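You operate a simulated robot arm through the tools that you are given. There is no shell and no other tool.

The job below is to be done with a simulated two-armed robot. You get a single attempt, and the scene is never put back.

Task
Zero the cycles, set 3 to go and let the pump run them down.
Fine: green selector on before the pump selector goes to run; watch it stop, with 3 on the cycle display; leave the other controls.

The check looks at the end state, three seconds after you hand in, the way a careful person would. Anything else that was tipped, shoved, dropped, spilled or broken makes it a failure.

Robot
Two 7-joint arms with fingered hands on one trunk that stands fixed in place. Base frame: the origin is at the foot of the trunk, x ahead of it, y to its left, z up. Lengths are in cm, angles in degrees, forces in N, time in s.
The left shoulder is at [2.1, 21.5, 134.8], the right one opposite. With the tool pointing down near the work surface each hand reaches from about 10 to 68 cm from the base axis, measured 20 degrees to its own side. Payload 3.6 kg a hand.
The TCP of each hand is the grasp point between the finger pads, 2.2 cm short of the fingertips. In the tool frame z runs along the fingers and y along their closing line. The gripper opens to 13.2 cm; its body begins 6 cm behind the TCP. The gripper is a hand of 4 fingers: y runs from the thumb to the fingers, the wrist lies at [0, 0, -20.3] in the tool frame.
Orientation is that of the tool frame in the base frame, as [roll, pitch, yaw] about the fixed x, y, z axes, in that order (R = Rz(yaw) Ry(pitch) Rx(roll)). With the fingers straight down and closing along the base's y, the tool's x points along the base's -x, its y along +y and its z along -z.

Tools
- The arms move only by the tool send_rows. It takes "left_plan", "right_plan" or both (then of equal length, played together; a hand with none holds still); each is a list of rows, each a list of 2 entries, a list of its own where there are three numbers: the shift along the base's x, y, z in mm, then the turn, a rotation vector about the base's x, y, z in degrees. In form: [[[dx, dy, dz], [rx, ry, rz]], ...]. A call has 1 to 20 rows; each row shifts and turns the commanded pose from where the row before left it. A row lasts 0.2 s, in which the tool goes at most 5 cm and 8.6 degrees; a call with a longer step from one row to the next is refused whole. Where a pose cannot be reached the arm comes as near as it can. A force on the tool above 40 N (or 10 N above the force at the start of the call, whichever is more), or a blocked arm, ends the call early, and 0.2 s more pass. In this call time passes only in rows, and 0.2 s behind the last. The reply holds the time, the measured pose of the TCP, the force on the tool along the base axes, the opening and the grip force, in the units named above and with some noise, with the torque about the TCP (base axes, N m) and any sound that the robot's microphone picked up.
- Cameras (640 x 400 px; columns grow to the right, rows downward): "scene" is now at [13.36, -4.15, 134.33]; the picture's right is [-0.57, -0.82, 0.00], its down [0.29, -0.20, -0.93] and it looks along [0.77, -0.53, 0.36] (base axes); focal length 214 px, centre (320, 200). "left" rides on the left gripper at [-5.3, -5.3, -8.4] in its tool frame; the picture's right is [0.71, -0.71, 0.00], its down [0.53, 0.53, -0.67] and it looks along [0.47, 0.47, 0.74] (tool axes); focal length 247 px, centre (320, 200). "right" rides on the right gripper at [5.3, -5.3, -8.4] in its tool frame; the picture's right is [0.71, 0.71, 0.00], its down [-0.53, 0.53, -0.67] and it looks along [-0.47, 0.47, 0.74] (tool axes); focal length 247 px, centre (320, 200). There is no depth. A picture from a camera that has moved, and an enlarged one, comes with that camera's place and axes in the base frame and with its lens. The place of the scene camera against the robot may be out by one fixed shift of up to 1.8 cm in any direction.
- get_image(camera): a new picture of that camera. No time passes.
- raise_lower(by): moves the trunk up (or, below 0, down) by that many cm; the arms and the scene camera ride with it, the base frame stays. It gives what a move gives, with no picture.
- finger_targets(finger1, finger2, finger3, thumb_bend, hand): sets how far each is bent, from 0 (flat) to 1 (curled in); at 0.3 the hand is open as for a grip, at 0.7 the pads meet at the TCP. One left out holds its place. A second passes; each finger stops where it meets its share of the squeeze, and holds until it gets a number again. It is the only way to open and close the hand. It gives what a move gives, with no picture; readings hold the bend of each and the force on the fingers (four entries, about 0 where the hand has none), thumb and palm.
- aim_head(pan, tilt): turns the head with the scene camera to pan (to the left, within 60 degrees either way) and tilt (down, from -29 to 69), counted from straight ahead of the robot (the tilt from the chest, where the trunk bows). It gives what a move gives.
- zoom(camera, box): a new picture of the part [left, top, right, bottom] of that camera's present view, enlarged. No time passes.
- hand_in(): hands the job in; it is judged then, once.

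Nothing tells you positions but the pictures and the camera data. Unless the task says otherwise, let go and move clear before handing in.

The tools are called after ">>>" as name(argument=value, ...) on one line, values as JSON. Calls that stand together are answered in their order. send_rows: Moves the arms, as the interface text tells. Its arguments: {"type":"object","properties":{"left_plan":{"type":"array","items":{"type":"array"}},"right_plan":{"type":"array","items":{"type":"array"}}},"required":[]} The other tools are called the same way: raise_lower (by) moves the trunk up or down; finger_targets (finger1, finger2, finger3, thumb_bend, hand) moves the fingers one by one; aim_head (pan, tilt) turns the head that bears the scene camera; get_image (camera) takes a picture; zoom (camera, box) takes an enlarged picture of a part of a camera's view; hand_in () hands the job in.

At the start:

```text
clock: 0.0
left_position: [28.93, -3.56, 144.22]
left_tool_rot: [179.9, 0.0, -179.9]
left_wrist_force: [0.7, 0.2, -0.3]
left_ft_torque: [-0.02, -0.01, 0.02]
left_grip_width: 13.21
left_grip_force: 0.0
left_shape: jaw
left_bend: [0.3, 0.3, 0.3, 0.3]
left_finger forces: [0.0, 0.0, 0.0, 0.0, 0.0, 0.0]
right_position: [30.96, -36.69, 143.52]
right_tool_rot: [-180.0, -0.1, -179.9]
right_wrist_force: [0.5, -0.3, -0.5]
right_ft_torque: [0.0, 0.03, 0.02]
right_grip_width: 13.19
right_grip_force: 0.1
right_shape: jaw
right_bend: [0.3, 0.3, 0.3, 0.3]
right_finger forces: [0.0, 0.1, 0.0, 0.0, 0.0, 0.0]
trunk travel left (down, up): [-62.5, 5.1]
head pan, tilt (commanded): [-34.5, -21.0]
```

scene: 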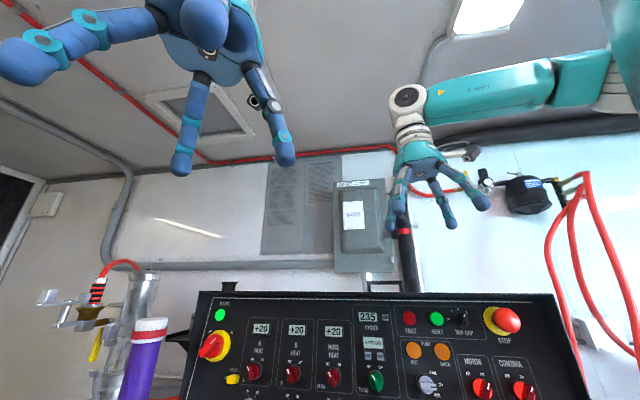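
right: 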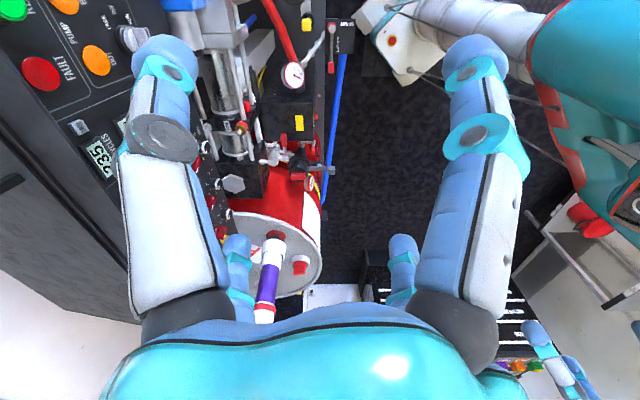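
left: 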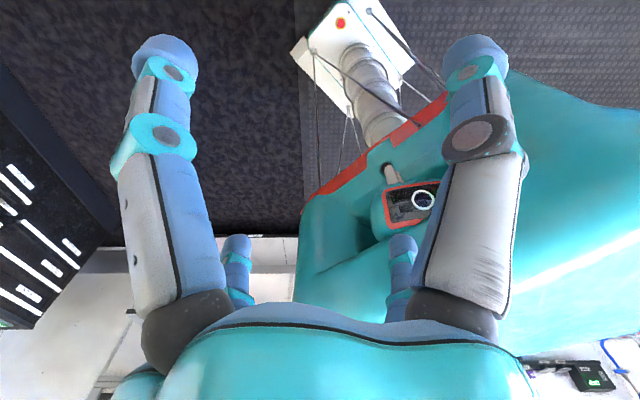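

I see a dark control panel ahead and to the right, with a cycle display reading about 235, a green selector under it and several other controls. I'll turn the head towards the panel and take closer pictures first.

>>> aim_head(pan=-34.5, tilt=20)

```text
clock: 1.1
left_position: [28.83, -3.5, 144.36]
left_tool_rot: [-179.9, -0.1, -179.9]
left_wrist_force: [0.6, -0.5, 0.9]
left_ft_torque: [0.01, 0.04, 0.0]
left_grip_width: 13.18
left_grip_force: 0.0
left_shape: jaw
left_bend: [0.3, 0.3, 0.3, 0.3]
left_finger forces: [0.1, 0.1, 0.1, 0.0, 0.1, 0.0]
right_position: [30.9, -36.68, 143.6]
right_tool_rot: [180.0, -0.1, -179.8]
right_wrist_force: [-0.3, 0.3, 0.3]
right_ft_torque: [-0.02, 0.0, -0.01]
right_grip_width: 13.18
right_grip_force: 0.0
right_shape: jaw
right_bend: [0.3, 0.3, 0.3, 0.3]
right_finger forces: [0.1, 0.0, 0.0, 0.1, 0.0, 0.0]
trunk travel left (down, up): [-62.5, 5.1]
head pan, tilt (commanded): [-34.5, 20.0]
```

The head is tilted down now; I'll take a picture to see the whole panel.

>>> get_image(camera="scene")

>>> zoom(camera="scene", box=[200, 100, 420, 240])

>>> zoom(camera="scene", box=[340, 100, 560, 240])

```text
taken
camera scene: at [14.84, -5.17, 128.05], right [-0.57, -0.82, 0.0], down [-0.28, 0.19, -0.94], along [0.77, -0.53, -0.34], focal length 214 px, centre (320, 200)
```

scene: 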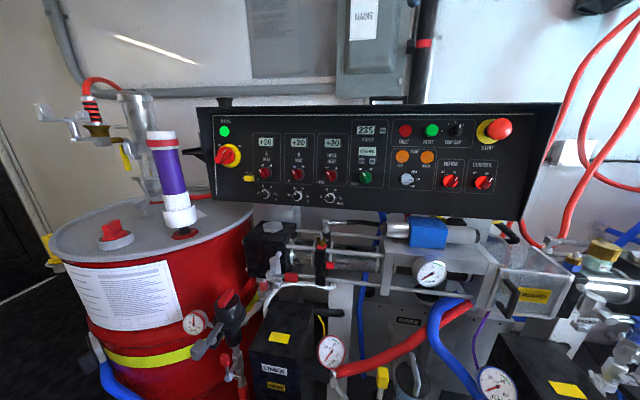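

```text
2.86 times, centred on (310, 170) of scene
camera zoom: at [14.84, -5.17, 128.05], right [-0.57, -0.82, 0.0], down [-0.28, 0.19, -0.94], along [0.77, -0.53, -0.34], focal length 613 px, centre (349, 286)
```

zoom: 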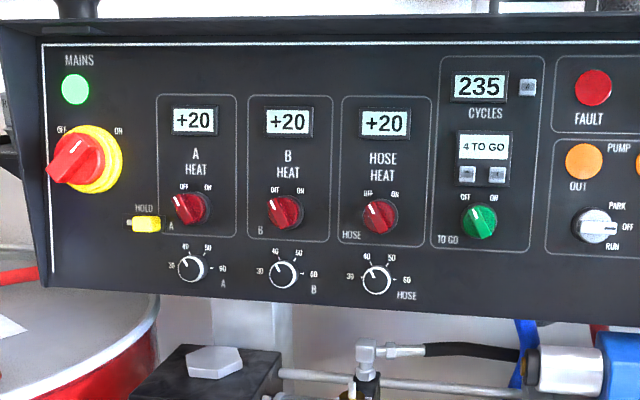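

```text
2.86 times, centred on (450, 170) of scene
camera zoom: at [14.84, -5.17, 128.05], right [-0.57, -0.82, 0.0], down [-0.28, 0.19, -0.94], along [0.77, -0.53, -0.34], focal length 613 px, centre (-51, 286)
```

zoom: 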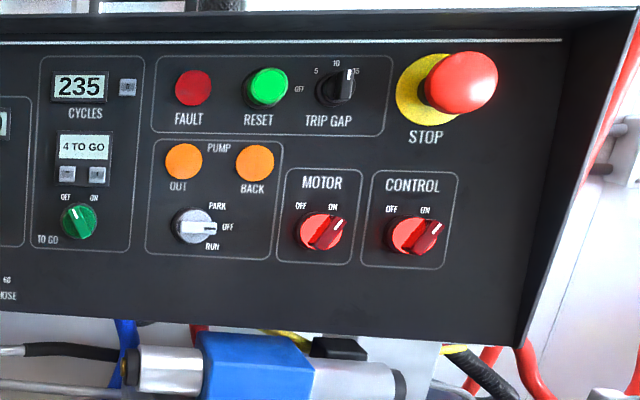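

The CYCLES display reads 235 with a small reset button at its right; below is a "4 TO GO" counter with two small buttons, then the green TO GO selector (off). I'll zoom in on each.

>>> zoom(camera="scene", box=[345, 115, 409, 155])

>>> zoom(camera="scene", box=[345, 150, 441, 210])

>>> zoom(camera="scene", box=[430, 150, 526, 210])

>>> get_image(camera="right")

```text
10.00 times, centred on (377, 135) of scene
camera zoom: at [14.84, -5.17, 128.05], right [-0.57, -0.82, 0.0], down [-0.28, 0.19, -0.94], along [0.77, -0.53, -0.34], focal length 2145 px, centre (-250, 850)
```

zoom: 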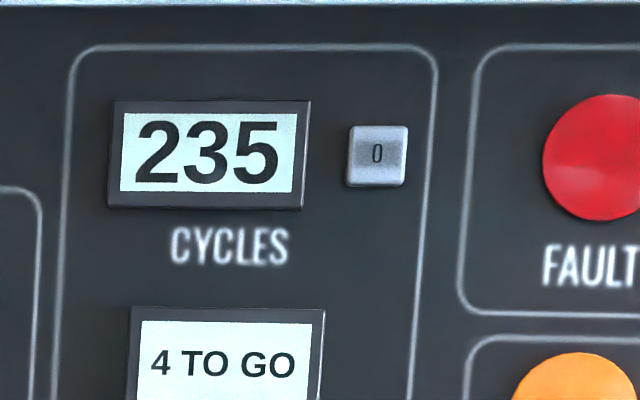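

```text
6.67 times, centred on (393, 180) of scene
camera zoom: at [14.84, -5.17, 128.05], right [-0.57, -0.82, 0.0], down [-0.28, 0.19, -0.94], along [0.77, -0.53, -0.34], focal length 1430 px, centre (-167, 333)
```

zoom: 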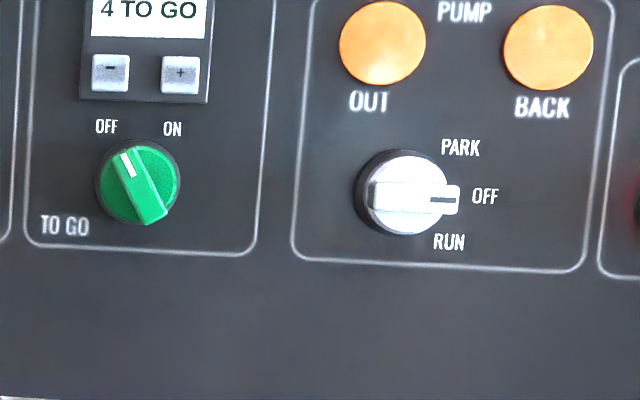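

```text
6.67 times, centred on (478, 180) of scene
camera zoom: at [14.84, -5.17, 128.05], right [-0.57, -0.82, 0.0], down [-0.28, 0.19, -0.94], along [0.77, -0.53, -0.34], focal length 1430 px, centre (-733, 333)
```

zoom: 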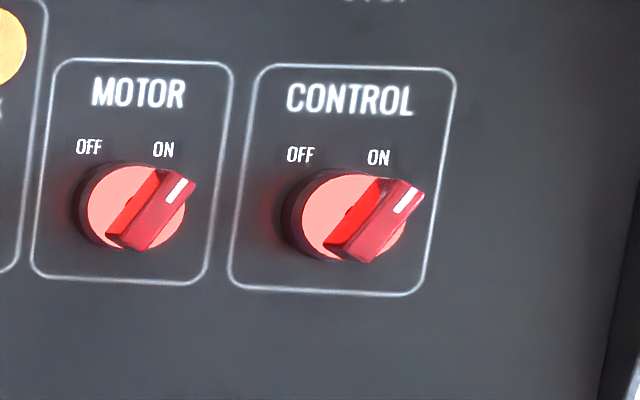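

```text
taken
camera right: at [25.61, -42.0, 152.03], right [-0.71, 0.71, 0.0], down [0.53, 0.53, 0.67], along [0.47, 0.47, -0.74], focal length 247 px, centre (320, 200)
```

right: 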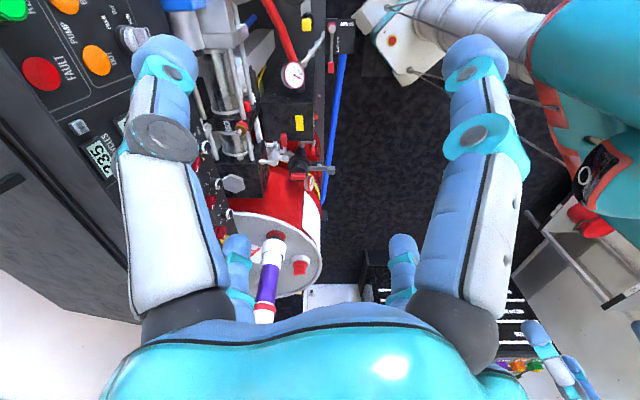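

Everything is as the labels say: "0" button beside CYCLES 235, "-" left / "+" right under "4 TO GO", green TO GO off, pump selector at OFF between PARK and RUN. The panel seems to be near [55, -53, 123], facing the robot. I'll first learn how the right hand's fingers look when I bend them one by one.

>>> finger_targets(hand="right", finger1=1, finger2=0.5, finger3=1, thumb_bend=1)

>>> get_image(camera="right")

```text
clock: 2.1
left_position: [28.92, -3.54, 144.39]
left_tool_rot: [179.9, -0.1, -179.9]
left_wrist_force: [0.8, -0.1, -0.7]
left_ft_torque: [0.04, 0.01, 0.01]
left_grip_width: 13.19
left_grip_force: 0.1
left_shape: jaw
left_bend: [0.3, 0.3, 0.3, 0.3]
left_finger forces: [0.0, 0.1, 0.0, 0.0, 0.1, 0.1]
right_position: [30.92, -36.65, 143.58]
right_tool_rot: [180.0, -0.1, -179.9]
right_wrist_force: [0.6, 0.0, -0.3]
right_ft_torque: [-0.01, -0.03, -0.01]
right_grip_width: 1.53
right_grip_force: 0.0
right_shape: fingers
right_bend: [0.96, 0.5, 0.96, 1.0]
right_finger forces: [0.0, 0.1, 0.1, 0.0, 0.0, 0.1]
trunk travel left (down, up): [-62.5, 5.1]
head pan, tilt (commanded): [-34.5, 20.0]
```

```text
taken
camera right: at [25.61, -42.0, 152.03], right [-0.71, 0.71, 0.0], down [0.53, 0.53, 0.67], along [0.47, 0.47, -0.74], focal length 247 px, centre (320, 200)
```

right: 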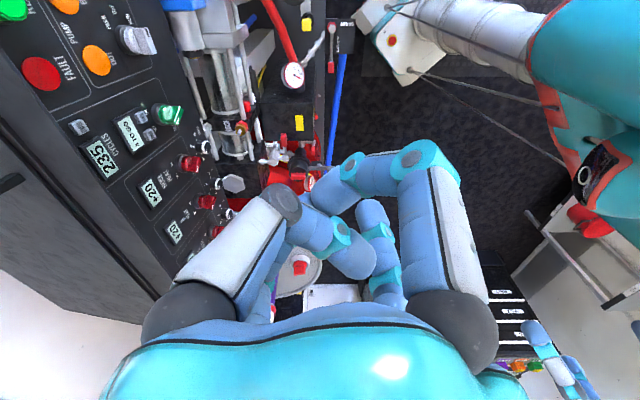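

The panel is now well visible in the right hand camera; I'll zoom there for accurate matching points.

>>> zoom(camera="right", box=[0, 0, 256, 160])

>>> zoom(camera="right", box=[40, 80, 232, 200])

>>> zoom(camera="scene", box=[340, 110, 500, 210])

>>> zoom(camera="scene", box=[300, 0, 620, 200])

```text
2.50 times, centred on (128, 80) of right
camera zoom: at [25.61, -42.0, 152.03], right [-0.71, 0.71, 0.0], down [0.53, 0.53, 0.67], along [0.47, 0.47, -0.74], focal length 617 px, centre (800, 500)
```

zoom: 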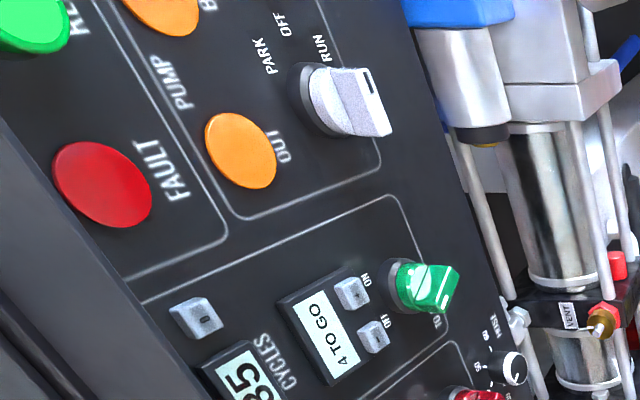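

```text
3.33 times, centred on (136, 140) of right
camera zoom: at [25.61, -42.0, 152.03], right [-0.71, 0.71, 0.0], down [0.53, 0.53, 0.67], along [0.47, 0.47, -0.74], focal length 823 px, centre (933, 400)
```

zoom: 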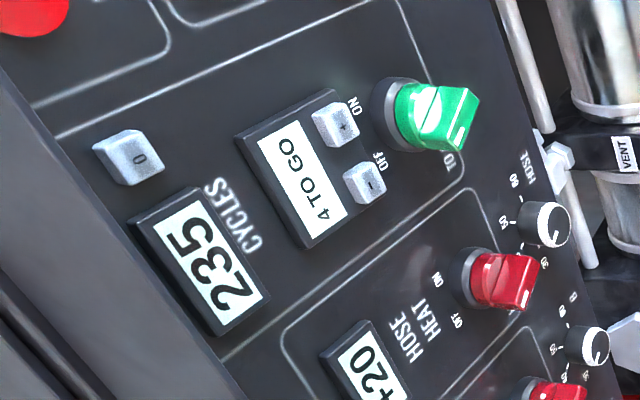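

```text
4.00 times, centred on (420, 160) of scene
camera zoom: at [14.84, -5.16, 128.04], right [-0.57, -0.82, 0.0], down [-0.28, 0.19, -0.94], along [0.77, -0.53, -0.34], focal length 858 px, centre (-80, 360)
```

zoom: 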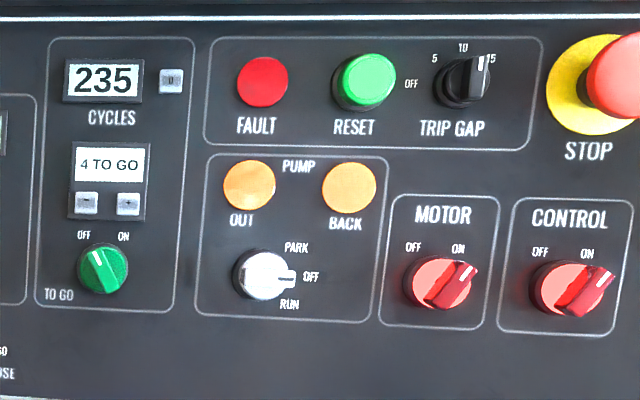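

```text
2.00 times, centred on (460, 100) of scene
camera zoom: at [14.84, -5.16, 128.04], right [-0.57, -0.82, 0.0], down [-0.28, 0.19, -0.94], along [0.77, -0.53, -0.34], focal length 429 px, centre (40, 400)
```

zoom: 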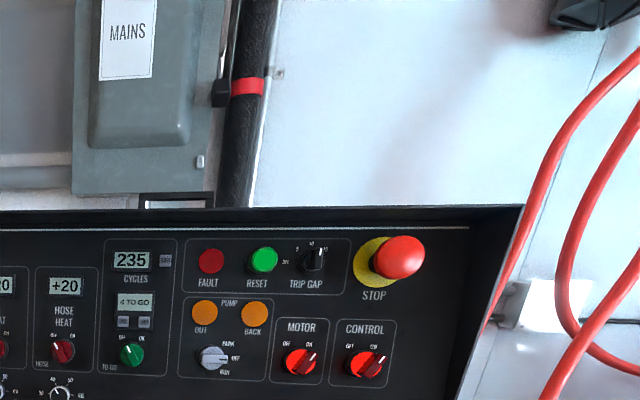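

The panel's knobs stick out noticeably as bar-type grips. Before moving arms I'll check the space to the left for parking the left hand.

>>> aim_head(pan=20, tilt=10)

>>> get_image(camera="scene")

```text
clock: 3.3
left_position: [28.8, -3.48, 144.2]
left_tool_rot: [-179.9, 0.0, -179.8]
left_wrist_force: [-0.3, 1.2, 0.0]
left_ft_torque: [-0.03, 0.04, -0.02]
left_grip_width: 13.2
left_grip_force: 0.1
left_shape: jaw
left_bend: [0.3, 0.3, 0.3, 0.3]
left_finger forces: [0.1, 0.1, 0.1, 0.0, 0.1, 0.0]
right_position: [30.9, -36.62, 143.58]
right_tool_rot: [180.0, 0.0, -179.9]
right_wrist_force: [0.8, -0.4, -0.6]
right_ft_torque: [0.01, 0.0, 0.0]
right_grip_width: 1.45
right_grip_force: 0.0
right_shape: fingers
right_bend: [0.96, 0.5, 0.96, 1.0]
right_finger forces: [0.1, 0.0, 0.0, 0.0, 0.1, 0.0]
trunk travel left (down, up): [-62.5, 5.1]
head pan, tilt (commanded): [20.0, 10.0]
```

```text
taken
camera scene: at [15.91, 3.28, 129.67], right [0.34, -0.94, 0.0], down [-0.16, -0.06, -0.98], along [0.93, 0.34, -0.17], focal length 214 px, centre (320, 200)
```

scene: 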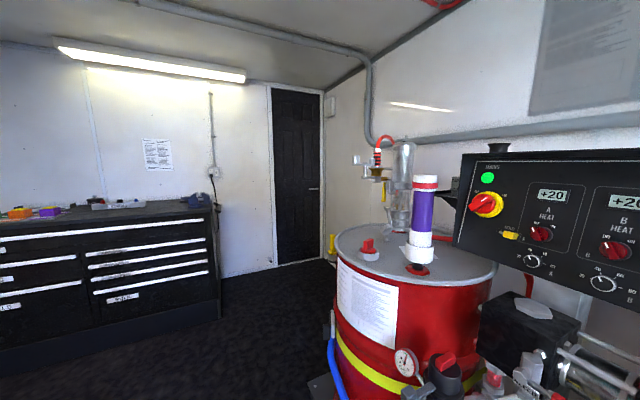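

The left side is free floor space. I'll park the left hand 22 cm further left, then turn the head back.

>>> send_rows(left_plan=[[[0, 40, 0], [0, 0, 0]], [[0, 45, 0], [0, 0, 0]], [[0, 45, 0], [0, 0, 0]], [[0, 45, 0], [0, 0, 0]], [[0, 45, 0], [0, 0, 0]]])

>>> aim_head(pan=-34.5, tilt=20)

```text
clock: 4.5
left_position: [28.74, 18.56, 144.25]
left_tool_rot: [-179.9, 0.1, -179.9]
left_wrist_force: [-1.5, -1.3, -0.3]
left_ft_torque: [-0.02, 0.01, 0.01]
left_grip_width: 13.18
left_grip_force: 0.0
left_shape: jaw
left_bend: [0.3, 0.3, 0.3, 0.3]
left_finger forces: [0.0, 0.1, 0.0, 0.1, 0.0, 0.1]
right_position: [30.87, -36.52, 143.57]
right_tool_rot: [-179.9, 0.0, -179.9]
right_wrist_force: [-0.3, 0.1, 0.6]
right_ft_torque: [0.01, -0.02, 0.03]
right_grip_width: 1.46
right_grip_force: 0.1
right_shape: fingers
right_bend: [0.96, 0.5, 0.96, 1.0]
right_finger forces: [0.0, 0.1, 0.0, 0.0, 0.0, 0.0]
trunk travel left (down, up): [-62.5, 5.1]
head pan, tilt (commanded): [20.0, 10.0]
```

```text
clock: 5.7
left_position: [28.83, 18.25, 144.25]
left_tool_rot: [-179.9, -0.1, -180.0]
left_wrist_force: [-0.3, -0.2, -0.2]
left_ft_torque: [0.0, 0.02, 0.0]
left_grip_width: 13.19
left_grip_force: 0.0
left_shape: jaw
left_bend: [0.3, 0.3, 0.3, 0.3]
left_finger forces: [0.0, 0.0, 0.0, 0.0, 0.0, 0.0]
right_position: [30.95, -36.59, 143.61]
right_tool_rot: [179.9, 0.0, -179.9]
right_wrist_force: [0.3, -0.7, -0.7]
right_ft_torque: [0.01, -0.02, -0.01]
right_grip_width: 1.46
right_grip_force: 0.2
right_shape: fingers
right_bend: [0.96, 0.5, 0.96, 1.0]
right_finger forces: [0.0, 0.0, 0.1, 0.0, 0.0, 0.0]
trunk travel left (down, up): [-62.5, 5.1]
head pan, tilt (commanded): [-34.5, 20.0]
```

Triangulating, the "0" button is near [54.7, -52.8, 124.9], "-" near [57, -48, 117], "+" near [55, -50, 117], and the panel leans back roughly 12°, facing along [-0.7, 0.7, 0.2]. Next I test which finger is which.

>>> finger_targets(hand="right", finger1=0.3, finger2=1, finger3=1, thumb_bend=1)

>>> get_image(camera="right")

>>> zoom(camera="scene", box=[240, 0, 560, 200])

```text
clock: 6.7
left_position: [28.76, 18.36, 144.21]
left_tool_rot: [-180.0, 0.0, -179.9]
left_wrist_force: [-0.2, -0.7, -0.1]
left_ft_torque: [0.0, -0.02, 0.0]
left_grip_width: 13.2
left_grip_force: 0.0
left_shape: jaw
left_bend: [0.3, 0.3, 0.3, 0.3]
left_finger forces: [0.0, 0.0, 0.0, 0.0, 0.1, 0.0]
right_position: [30.92, -36.71, 143.56]
right_tool_rot: [-179.9, -0.1, -179.8]
right_wrist_force: [0.9, 0.4, 0.2]
right_ft_torque: [-0.03, 0.02, -0.01]
right_grip_width: 7.23
right_grip_force: 0.1
right_shape: fingers
right_bend: [0.3, 0.86, 0.96, 1.0]
right_finger forces: [0.0, 0.1, 0.1, 0.1, 0.1, 0.0]
trunk travel left (down, up): [-62.5, 5.1]
head pan, tilt (commanded): [-34.5, 20.0]
```

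```text
taken
camera right: at [25.61, -41.99, 152.03], right [-0.71, 0.71, 0.0], down [0.53, 0.53, 0.67], along [0.47, 0.47, -0.74], focal length 247 px, centre (320, 200)
```

right: 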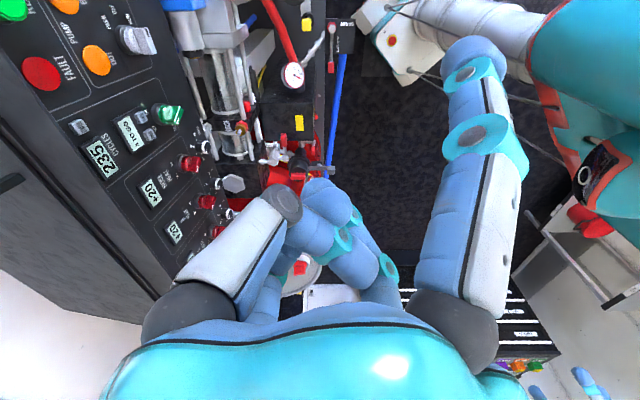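

```text
2.00 times, centred on (400, 100) of scene
camera zoom: at [14.84, -5.16, 128.04], right [-0.57, -0.82, 0.0], down [-0.28, 0.19, -0.94], along [0.77, -0.53, -0.34], focal length 429 px, centre (160, 400)
```

zoom: 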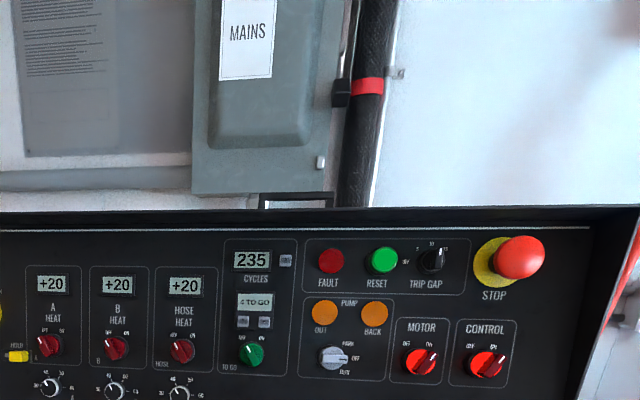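

Finger 1 is the one on the tool's +x side, finger 2 opposite the thumb. Now I turn the right hand gradually so the fingers point at the panel, standing about 23 cm off it.

>>> send_rows(right_plan=[[[8, 2, -17], [-5.5, -5.5, 0]], [[8, 2, -17], [-5.5, -5.5, 0]], [[8, 2, -17], [-5.5, -5.5, 0]], [[8, 2, -17], [-5.5, -5.5, 0]], [[8, 2, -17], [-5.5, -5.5, 0]]])

>>> get_image(camera="right")

>>> get_image(camera="scene")

```text
clock: 7.9
left_position: [28.96, 18.26, 144.1]
left_tool_rot: [-180.0, -0.1, -179.8]
left_wrist_force: [0.5, 0.6, 0.5]
left_ft_torque: [0.0, 0.0, -0.02]
left_grip_width: 13.2
left_grip_force: 0.0
left_shape: jaw
left_bend: [0.3, 0.3, 0.3, 0.3]
left_finger forces: [0.0, 0.0, 0.1, 0.1, 0.0, 0.1]
right_position: [35.01, -35.5, 135.11]
right_tool_rot: [-150.3, 26.3, -172.8]
right_wrist_force: [0.5, -0.2, -0.5]
right_ft_torque: [0.0, 0.02, 0.02]
right_grip_width: 7.2
right_grip_force: 0.1
right_shape: fingers
right_bend: [0.3, 0.86, 0.96, 1.0]
right_finger forces: [0.1, 0.0, 0.0, 0.0, 0.0, 0.0]
trunk travel left (down, up): [-62.5, 5.1]
head pan, tilt (commanded): [-34.5, 20.0]
```

```text
taken
camera right: at [25.91, -37.18, 141.69], right [-0.55, 0.55, -0.63], down [0.23, 0.82, 0.52], along [0.8, 0.14, -0.58], focal length 247 px, centre (320, 200)
```

right: 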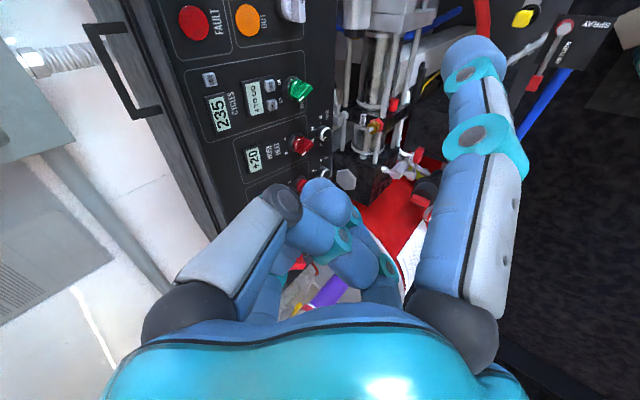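

```text
taken
camera scene: at [14.93, -5.19, 128.03], right [-0.57, -0.82, 0.0], down [-0.28, 0.19, -0.94], along [0.77, -0.53, -0.34], focal length 214 px, centre (320, 200)
```

scene: 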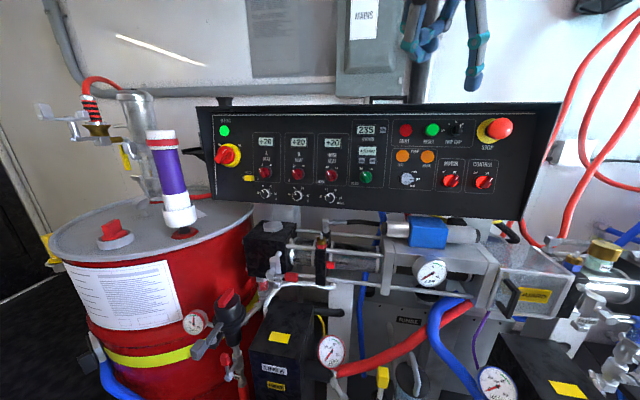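

The move works as planned. I continue the rotation to bring the fingers square to the panel.

>>> send_rows(right_plan=[[[8, 2, -17], [-5.5, -5.5, 0]], [[8, 2, -17], [-5.5, -5.5, 0]], [[8, 2, -17], [-5.5, -5.5, 0]], [[8, 2, -17], [-5.5, -5.5, 0]], [[8, 2, -17], [-5.5, -5.5, 0]]])

>>> get_image(camera="right")

>>> get_image(camera="scene")

```text
clock: 9.1
left_position: [28.75, 18.34, 144.24]
left_tool_rot: [-180.0, -0.2, -179.8]
left_wrist_force: [-0.7, 0.1, 0.7]
left_ft_torque: [0.01, 0.0, 0.0]
left_grip_width: 13.2
left_grip_force: 0.1
left_shape: jaw
left_bend: [0.3, 0.3, 0.3, 0.3]
left_finger forces: [0.0, 0.1, 0.0, 0.1, 0.0, 0.1]
right_position: [40.8, -36.24, 133.51]
right_tool_rot: [-106.9, 43.5, -146.8]
right_wrist_force: [-0.3, 0.3, 0.0]
right_ft_torque: [0.0, 0.01, 0.01]
right_grip_width: 7.19
right_grip_force: 0.0
right_shape: fingers
right_bend: [0.3, 0.86, 0.96, 1.0]
right_finger forces: [0.0, 0.1, 0.1, 0.0, 0.0, 0.0]
right hand out of reach, approached as far as the arm can: row 2, 3, 5
trunk travel left (down, up): [-62.5, 5.1]
head pan, tilt (commanded): [-34.5, 20.0]
```

```text
taken
camera right: at [29.59, -35.72, 135.3], right [-0.15, 0.15, -0.98], down [0.06, 0.99, 0.14], along [0.99, -0.04, -0.16], focal length 247 px, centre (320, 200)
```

right: 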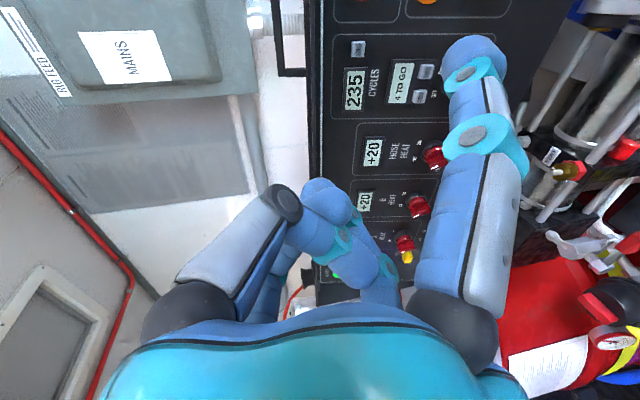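

```text
taken
camera scene: at [14.78, -5.17, 128.06], right [-0.57, -0.82, 0.0], down [-0.28, 0.19, -0.94], along [0.77, -0.53, -0.34], focal length 214 px, centre (320, 200)
```

scene: 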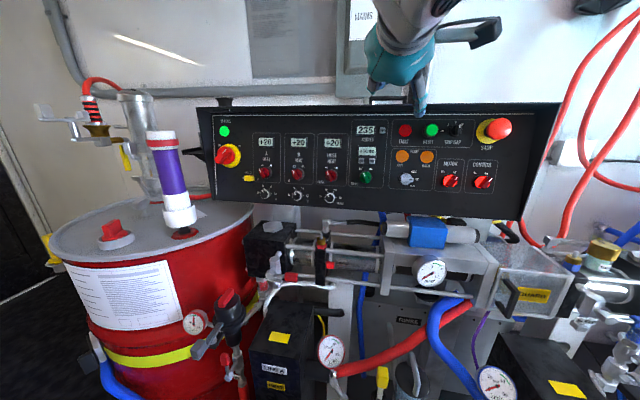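

The orientation is now square to the panel, though the arm was too folded to come further down; the position ended at [40.8, -36.2, 133.5]. I move ahead toward the panel where the reach should be better.

>>> send_rows(right_plan=[[[12, -12, -14], [0, 0, 0]], [[12, -12, -14], [0, 0, 0]], [[12, -12, -14], [0, 0, 0]], [[12, -12, -14], [0, 0, 0]], [[12, -12, -14], [0, 0, 0]]])

>>> get_image(camera="right")

>>> get_image(camera="scene")

```text
clock: 10.3
left_position: [28.76, 18.25, 144.21]
left_tool_rot: [179.9, -0.2, -179.8]
left_wrist_force: [0.5, 0.8, -1.0]
left_ft_torque: [-0.01, 0.0, -0.02]
left_grip_width: 13.22
left_grip_force: 0.0
left_shape: jaw
left_bend: [0.3, 0.3, 0.3, 0.3]
left_finger forces: [0.0, 0.0, 0.1, 0.0, 0.1, 0.0]
right_position: [47.44, -43.11, 128.97]
right_tool_rot: [-107.3, 43.4, -147.0]
right_wrist_force: [-0.2, 0.3, -0.2]
right_ft_torque: [-0.03, 0.0, 0.02]
right_grip_width: 7.21
right_grip_force: 0.0
right_shape: fingers
right_bend: [0.3, 0.86, 0.96, 1.0]
right_finger forces: [0.0, 0.0, 0.0, 0.0, 0.0, 0.0]
right hand out of reach, approached as far as the arm can: row 1, 2, 3, 4, 5
trunk travel left (down, up): [-62.5, 5.1]
head pan, tilt (commanded): [-34.5, 20.0]
```

```text
taken
camera right: at [36.21, -42.58, 130.88], right [-0.16, 0.15, -0.98], down [0.06, 0.99, 0.14], along [0.99, -0.04, -0.16], focal length 247 px, centre (320, 200)
```

right: 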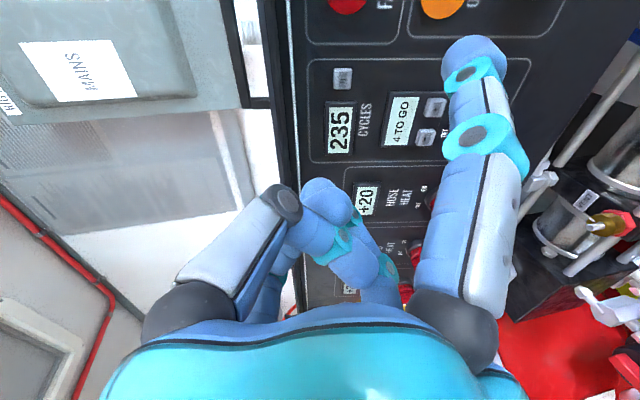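

```text
taken
camera scene: at [14.87, -5.18, 128.04], right [-0.57, -0.82, 0.0], down [-0.28, 0.19, -0.94], along [0.77, -0.53, -0.34], focal length 214 px, centre (320, 200)
```

scene: 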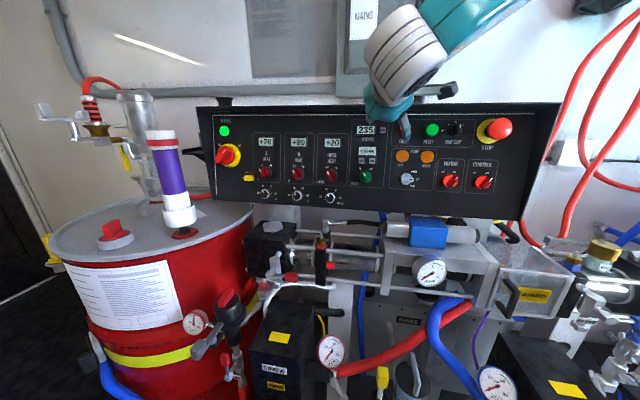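

The hand is facing the panel with no contact, but the arm stayed a little above the commanded spot. I'll push a little further forward without lowering to see how the reach behaves.

>>> send_rows(right_plan=[[[10, -10, 0], [0, 0, 0]], [[10, -10, 0], [0, 0, 0]], [[5, -5, 0], [0, 0, 0]]])

>>> get_image(camera="right")

```text
clock: 11.1
left_position: [28.78, 18.35, 144.22]
left_tool_rot: [179.9, 0.0, -180.0]
left_wrist_force: [-0.4, 0.6, -1.2]
left_ft_torque: [0.02, -0.01, -0.01]
left_grip_width: 13.2
left_grip_force: 0.0
left_shape: jaw
left_bend: [0.3, 0.3, 0.3, 0.3]
left_finger forces: [0.0, 0.0, 0.0, 0.0, 0.0, 0.0]
right_position: [49.9, -45.54, 129.01]
right_tool_rot: [-107.2, 43.6, -146.9]
right_wrist_force: [-0.3, -0.6, 0.2]
right_ft_torque: [-0.03, 0.0, 0.0]
right_grip_width: 7.23
right_grip_force: 0.1
right_shape: fingers
right_bend: [0.3, 0.86, 0.96, 1.0]
right_finger forces: [0.1, 0.0, 0.1, 0.0, 0.0, 0.0]
trunk travel left (down, up): [-62.5, 5.1]
head pan, tilt (commanded): [-34.5, 20.0]
```

```text
taken
camera right: at [38.74, -45.08, 130.9], right [-0.15, 0.15, -0.98], down [0.06, 0.99, 0.14], along [0.99, -0.04, -0.16], focal length 247 px, centre (320, 200)
```

right: 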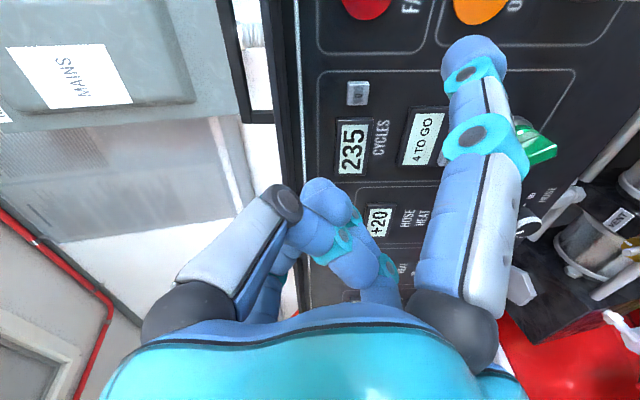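

The rows start from the measured pose, and here the arm reaches properly. I zoom in the right camera view to triangulate the controls with hand-camera data only.

>>> zoom(camera="right", box=[290, 0, 610, 200])

>>> get_image(camera="scene")

```text
2.00 times, centred on (450, 100) of right
camera zoom: at [38.74, -45.08, 130.9], right [-0.15, 0.15, -0.98], down [0.06, 0.99, 0.14], along [0.99, -0.04, -0.16], focal length 494 px, centre (60, 400)
```

zoom: 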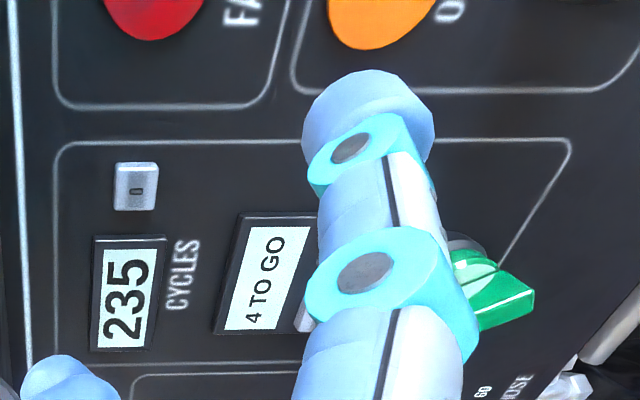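

```text
taken
camera scene: at [14.86, -5.17, 128.04], right [-0.57, -0.82, 0.0], down [-0.28, 0.19, -0.94], along [0.77, -0.53, -0.34], focal length 214 px, centre (320, 200)
```

scene: 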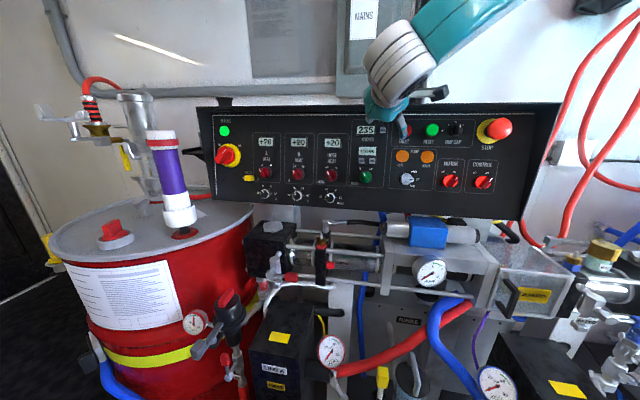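

Using two hand-camera views: "0" button ≈ [55.5, -53.0, 124.2], CYCLES display ≈ [59.1, -50.1, 123.9], TO GO display ≈ [57.0, -49.6, 119.0]. I now roll the hand 45° so finger 1 is the lowest finger, and look again.

>>> send_rows(right_plan=[[[0, 0, 0], [5.19, -5.17, -1.61]], [[0, 0, 0], [5.19, -5.17, -1.61]], [[0, 0, 0], [5.19, -5.17, -1.61]], [[0, 0, 0], [5.19, -5.17, -1.61]], [[0, 0, 0], [5.19, -5.17, -1.61]], [[0, 0, 0], [5.19, -5.17, -1.61]]])

>>> get_image(camera="right")

>>> get_image(camera="scene")

```text
clock: 12.5
left_position: [28.72, 18.27, 144.18]
left_tool_rot: [179.9, -0.1, -179.9]
left_wrist_force: [-1.3, 0.4, -0.1]
left_ft_torque: [0.0, -0.01, 0.0]
left_grip_width: 13.21
left_grip_force: 0.0
left_shape: jaw
left_bend: [0.3, 0.3, 0.3, 0.3]
left_finger forces: [0.0, 0.1, 0.0, 0.1, 0.0, 0.1]
right_position: [49.22, -53.05, 148.44]
right_tool_rot: [-178.1, 77.3, 137.0]
right_wrist_force: [-0.1, -0.5, 0.8]
right_ft_torque: [0.04, 0.02, 0.01]
right_grip_width: 7.22
right_grip_force: 0.1
right_shape: fingers
right_bend: [0.3, 0.86, 0.96, 1.0]
right_finger forces: [0.0, 0.0, 0.0, 0.0, 0.0, 0.0]
right hand out of reach, approached as far as the arm can: row 1, 2, 3, 4, 5, 6
trunk travel left (down, up): [-62.5, 5.1]
head pan, tilt (commanded): [-34.5, 20.0]
```

```text
taken
camera right: at [38.77, -50.19, 145.19], right [0.38, 0.61, -0.69], down [-0.01, 0.75, 0.66], along [0.92, -0.25, 0.29], focal length 247 px, centre (320, 200)
```

right: 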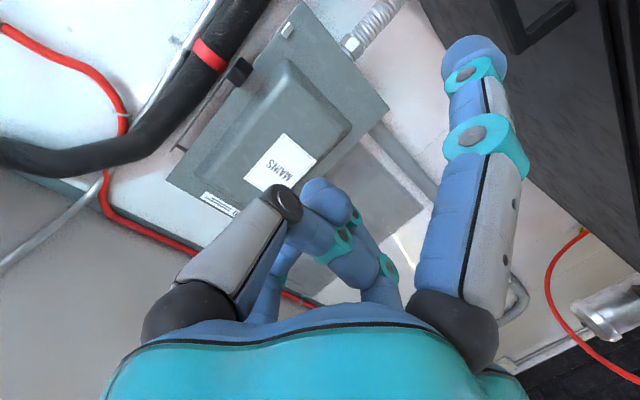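

```text
taken
camera scene: at [14.82, -5.18, 128.05], right [-0.57, -0.82, 0.0], down [-0.28, 0.19, -0.94], along [0.77, -0.53, -0.34], focal length 214 px, centre (320, 200)
```

scene: 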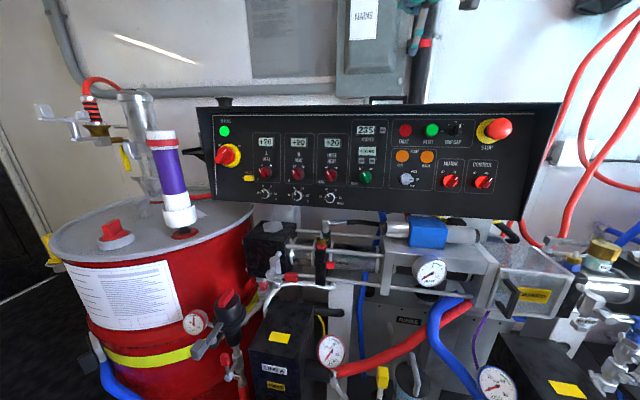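

The rolled orientation isn't reachable that low, so the arm rose to z≈148 while keeping the orientation; nothing was touched. Lowering the trunk should bring this posture to the panel, so I first back the hand off a bit.

>>> send_rows(right_plan=[[[-20, 20, 0], [0, 0, 0]], [[-20, 20, 0], [0, 0, 0]], [[-15, 15, 0], [0, 0, 0]]])

>>> get_image(camera="scene")

```text
clock: 13.3
left_position: [28.87, 18.39, 144.16]
left_tool_rot: [-179.9, -0.1, -179.9]
left_wrist_force: [0.1, -0.3, 0.2]
left_ft_torque: [0.01, -0.02, 0.03]
left_grip_width: 13.22
left_grip_force: 0.1
left_shape: jaw
left_bend: [0.3, 0.3, 0.3, 0.3]
left_finger forces: [0.0, 0.1, 0.0, 0.0, 0.0, 0.1]
right_position: [43.44, -48.45, 150.43]
right_tool_rot: [-178.7, 77.5, 136.3]
right_wrist_force: [0.3, -0.1, -0.3]
right_ft_torque: [0.02, -0.01, -0.01]
right_grip_width: 7.22
right_grip_force: 0.2
right_shape: fingers
right_bend: [0.3, 0.86, 0.96, 1.0]
right_finger forces: [0.0, 0.1, 0.0, 0.0, 0.0, 0.1]
right hand out of reach, approached as far as the arm can: row 1, 2, 3
trunk travel left (down, up): [-62.5, 5.1]
head pan, tilt (commanded): [-34.5, 20.0]
```

```text
taken
camera scene: at [14.85, -5.14, 128.05], right [-0.57, -0.82, 0.0], down [-0.28, 0.19, -0.94], along [0.77, -0.53, -0.34], focal length 214 px, centre (320, 200)
```

scene: 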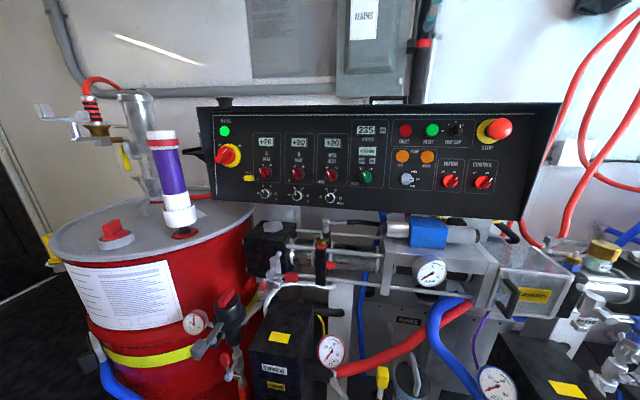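

The hand holds this orientation around 15 cm above shoulder height. Before lowering the trunk I check what is beneath and beside the right elbow.

>>> aim_head(pan=-60, tilt=20)

>>> get_image(camera="scene")

>>> aim_head(pan=-60, tilt=60)

>>> get_image(camera="scene")

>>> aim_head(pan=0, tilt=60)

>>> get_image(camera="scene")

```text
clock: 14.2
left_position: [28.75, 18.38, 144.18]
left_tool_rot: [-179.9, 0.0, -179.9]
left_wrist_force: [-0.7, 0.5, -0.2]
left_ft_torque: [0.03, 0.04, -0.01]
left_grip_width: 13.18
left_grip_force: 0.0
left_shape: jaw
left_bend: [0.3, 0.3, 0.3, 0.3]
left_finger forces: [0.0, 0.1, 0.0, 0.0, 0.0, 0.1]
right_position: [43.4, -48.44, 150.46]
right_tool_rot: [-178.7, 77.5, 136.4]
right_wrist_force: [0.0, -0.2, 0.5]
right_ft_torque: [0.01, -0.03, 0.0]
right_grip_width: 7.23
right_grip_force: 0.2
right_shape: fingers
right_bend: [0.3, 0.86, 0.96, 1.0]
right_finger forces: [0.0, 0.0, 0.0, 0.0, 0.0, 0.0]
trunk travel left (down, up): [-62.5, 5.1]
head pan, tilt (commanded): [-60.0, 20.0]
```

```text
taken
camera scene: at [11.84, -7.94, 128.05], right [-0.87, -0.5, 0.0], down [-0.17, 0.3, -0.94], along [0.47, -0.81, -0.34], focal length 214 px, centre (320, 200)
```

scene: 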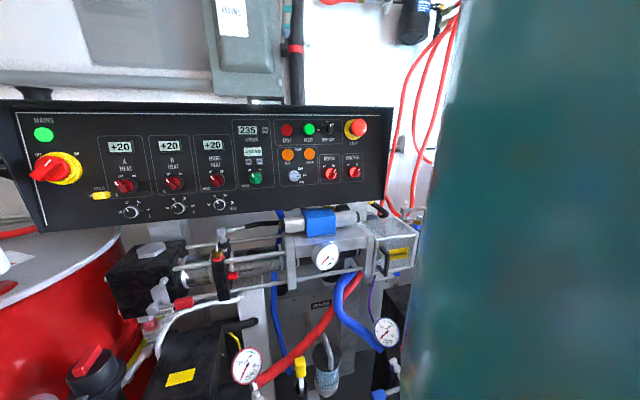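

```text
clock: 15.3
left_position: [28.93, 18.3, 144.31]
left_tool_rot: [-180.0, -0.1, -179.9]
left_wrist_force: [-1.2, 0.5, 0.0]
left_ft_torque: [-0.04, -0.03, -0.01]
left_grip_width: 13.19
left_grip_force: 0.1
left_shape: jaw
left_bend: [0.3, 0.3, 0.3, 0.3]
left_finger forces: [0.0, 0.1, 0.1, 0.1, 0.1, 0.0]
right_position: [43.48, -48.43, 150.39]
right_tool_rot: [-178.7, 77.5, 136.3]
right_wrist_force: [0.1, -0.2, 0.2]
right_ft_torque: [0.01, 0.03, 0.0]
right_grip_width: 7.22
right_grip_force: 0.1
right_shape: fingers
right_bend: [0.3, 0.86, 0.96, 1.0]
right_finger forces: [0.0, 0.0, 0.0, 0.0, 0.1, 0.0]
trunk travel left (down, up): [-62.5, 5.1]
head pan, tilt (commanded): [-60.0, 60.0]
```

```text
taken
camera scene: at [10.51, -5.67, 122.24], right [-0.87, -0.5, 0.0], down [-0.43, 0.75, -0.5], along [0.25, -0.43, -0.87], focal length 214 px, centre (320, 200)
```

scene: 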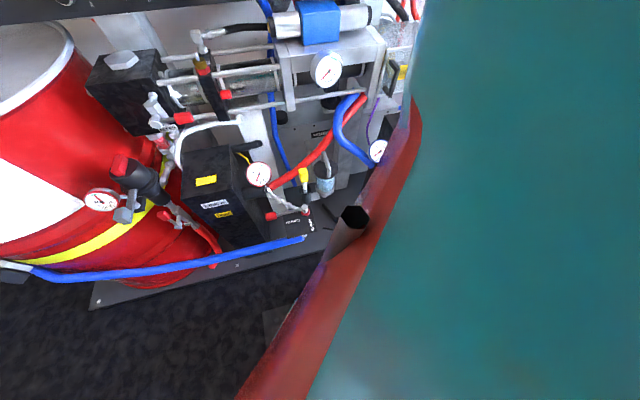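

```text
clock: 16.6
left_position: [28.76, 18.45, 144.22]
left_tool_rot: [-180.0, -0.2, -179.8]
left_wrist_force: [0.3, 0.4, -0.7]
left_ft_torque: [-0.03, 0.01, 0.01]
left_grip_width: 13.2
left_grip_force: 0.0
left_shape: jaw
left_bend: [0.3, 0.3, 0.3, 0.3]
left_finger forces: [0.0, 0.0, 0.0, 0.1, 0.0, 0.0]
right_position: [43.55, -48.53, 150.54]
right_tool_rot: [-178.7, 77.6, 136.3]
right_wrist_force: [-0.1, -0.4, 0.0]
right_ft_torque: [-0.02, -0.04, -0.01]
right_grip_width: 7.23
right_grip_force: 0.0
right_shape: fingers
right_bend: [0.3, 0.86, 0.96, 1.0]
right_finger forces: [0.0, 0.1, 0.1, 0.0, 0.1, 0.0]
trunk travel left (down, up): [-62.5, 5.1]
head pan, tilt (commanded): [0.0, 60.0]
```

```text
taken
camera scene: at [13.83, 0.11, 122.23], right [0.0, -1.0, 0.0], down [-0.87, 0.0, -0.5], along [0.5, 0.0, -0.87], focal length 214 px, centre (320, 200)
```

scene: 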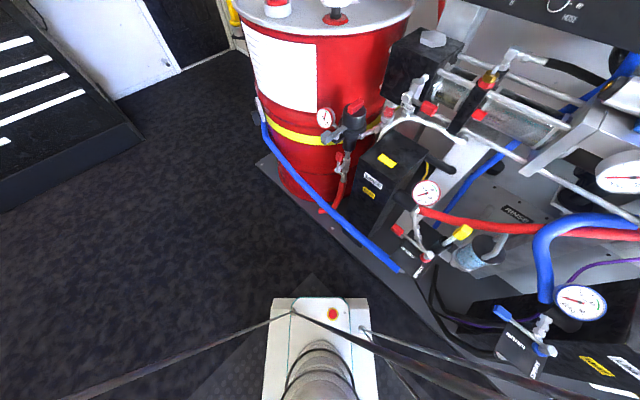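

The drum and machinery sit low in front; the right elbow isn't visible from the head. I turn the left hand about the vertical so its camera can look at the right arm.

>>> send_rows(left_plan=[[[0, 0, 0], [0, 0, 8.2]], [[0, 0, 0], [0, 0, 8.2]], [[0, 0, 0], [0, 0, 8.2]], [[0, 0, 0], [0, 0, 8.2]], [[0, 0, 0], [0, 0, 8.2]], [[0, 0, 0], [0, 0, 8.2]], [[0, 0, 0], [0, 0, 8.2]], [[0, 0, 0], [0, 0, 8.2]], [[0, 0, 0], [0, 0, 8.2]], [[0, 0, 0], [0, 0, 8.2]]])

>>> get_image(camera="left")

```text
clock: 18.8
left_position: [28.71, 18.51, 144.29]
left_tool_rot: [180.0, 0.0, -97.7]
left_wrist_force: [-1.2, 0.8, 0.4]
left_ft_torque: [0.01, 0.01, 0.01]
left_grip_width: 13.17
left_grip_force: 0.1
left_shape: jaw
left_bend: [0.3, 0.3, 0.3, 0.3]
left_finger forces: [0.0, 0.0, 0.1, 0.1, 0.1, 0.0]
right_position: [43.54, -48.38, 150.5]
right_tool_rot: [-178.7, 77.5, 136.4]
right_wrist_force: [-0.1, 0.1, -0.5]
right_ft_torque: [0.0, -0.02, 0.0]
right_grip_width: 7.19
right_grip_force: 0.1
right_shape: fingers
right_bend: [0.3, 0.86, 0.96, 1.0]
right_finger forces: [0.0, 0.1, 0.0, 0.0, 0.1, 0.0]
trunk travel left (down, up): [-62.5, 5.1]
head pan, tilt (commanded): [0.0, 60.0]
```

```text
taken
camera left: at [34.85, 23.02, 152.82], right [0.61, -0.8, 0.0], down [-0.59, -0.45, 0.67], along [-0.53, -0.41, -0.74], focal length 247 px, centre (320, 200)
```

left: 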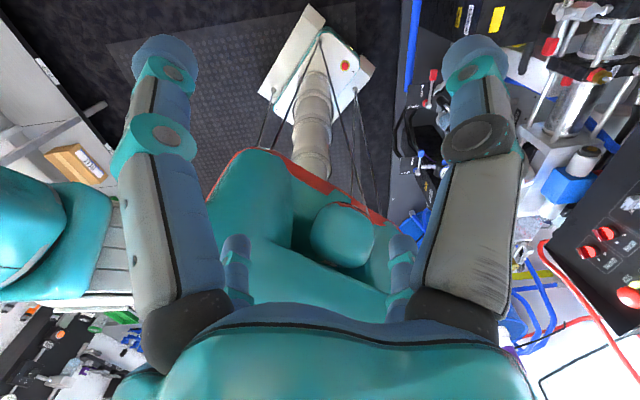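

The chest blocks most of that view. Rather than lowering the trunk blindly, I'll roll the hand the other way (where finger 2 becomes the lowest finger), first going back to the reachable pose.

>>> send_rows(right_plan=[[[5, 5, -20], [-5.19, 5.17, 1.61]], [[5, 5, -30], [-5.19, 5.17, 1.61]], [[10, 5, -30], [-5.19, 5.17, 1.61]], [[10, 5, -30], [-5.19, 5.17, 1.61]], [[10, 5, -30], [-5.19, 5.17, 1.61]], [[10, 5, -30], [-5.19, 5.17, 1.61]]])

>>> aim_head(pan=-34.5, tilt=20)

>>> get_image(camera="scene")

```text
clock: 20.2
left_position: [29.04, 18.53, 144.21]
left_tool_rot: [179.9, 0.0, -97.9]
left_wrist_force: [-0.3, -0.2, -0.2]
left_ft_torque: [-0.03, 0.0, -0.02]
left_grip_width: 13.16
left_grip_force: 0.0
left_shape: jaw
left_bend: [0.3, 0.3, 0.3, 0.3]
left_finger forces: [0.0, 0.0, 0.0, 0.1, 0.1, 0.0]
right_position: [48.79, -45.64, 133.5]
right_tool_rot: [-107.0, 43.5, -146.9]
right_wrist_force: [-0.3, 0.0, -0.4]
right_ft_torque: [-0.01, 0.0, -0.03]
right_grip_width: 7.21
right_grip_force: 0.0
right_shape: fingers
right_bend: [0.3, 0.86, 0.96, 1.0]
right_finger forces: [0.0, 0.1, 0.0, 0.1, 0.1, 0.0]
trunk travel left (down, up): [-62.5, 5.1]
head pan, tilt (commanded): [0.0, 60.0]
```

```text
clock: 21.3
left_position: [28.91, 18.52, 144.41]
left_tool_rot: [-180.0, -0.1, -97.8]
left_wrist_force: [0.2, 1.0, -0.2]
left_ft_torque: [0.02, 0.02, -0.01]
left_grip_width: 13.16
left_grip_force: 0.0
left_shape: jaw
left_bend: [0.3, 0.3, 0.3, 0.3]
left_finger forces: [0.1, 0.0, 0.0, 0.0, 0.0, 0.0]
right_position: [48.61, -45.64, 133.6]
right_tool_rot: [-107.1, 43.7, -147.0]
right_wrist_force: [-0.1, -0.6, -1.3]
right_ft_torque: [-0.01, -0.02, 0.02]
right_grip_width: 7.22
right_grip_force: 0.1
right_shape: fingers
right_bend: [0.3, 0.86, 0.96, 1.0]
right_finger forces: [0.0, 0.1, 0.0, 0.1, 0.0, 0.1]
trunk travel left (down, up): [-62.5, 5.1]
head pan, tilt (commanded): [-34.5, 20.0]
```

```text
taken
camera scene: at [14.88, -5.16, 128.03], right [-0.57, -0.82, 0.0], down [-0.28, 0.19, -0.94], along [0.77, -0.53, -0.34], focal length 214 px, centre (320, 200)
```

scene: 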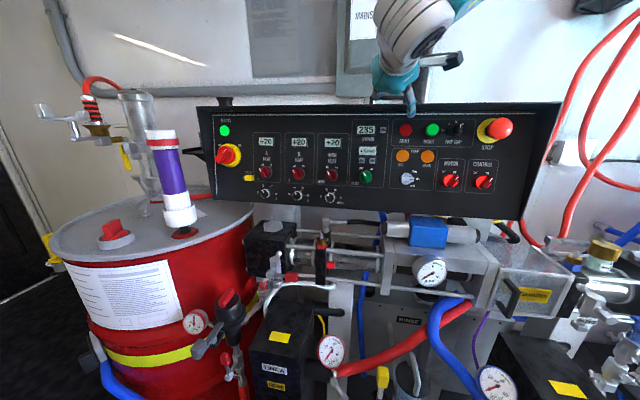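

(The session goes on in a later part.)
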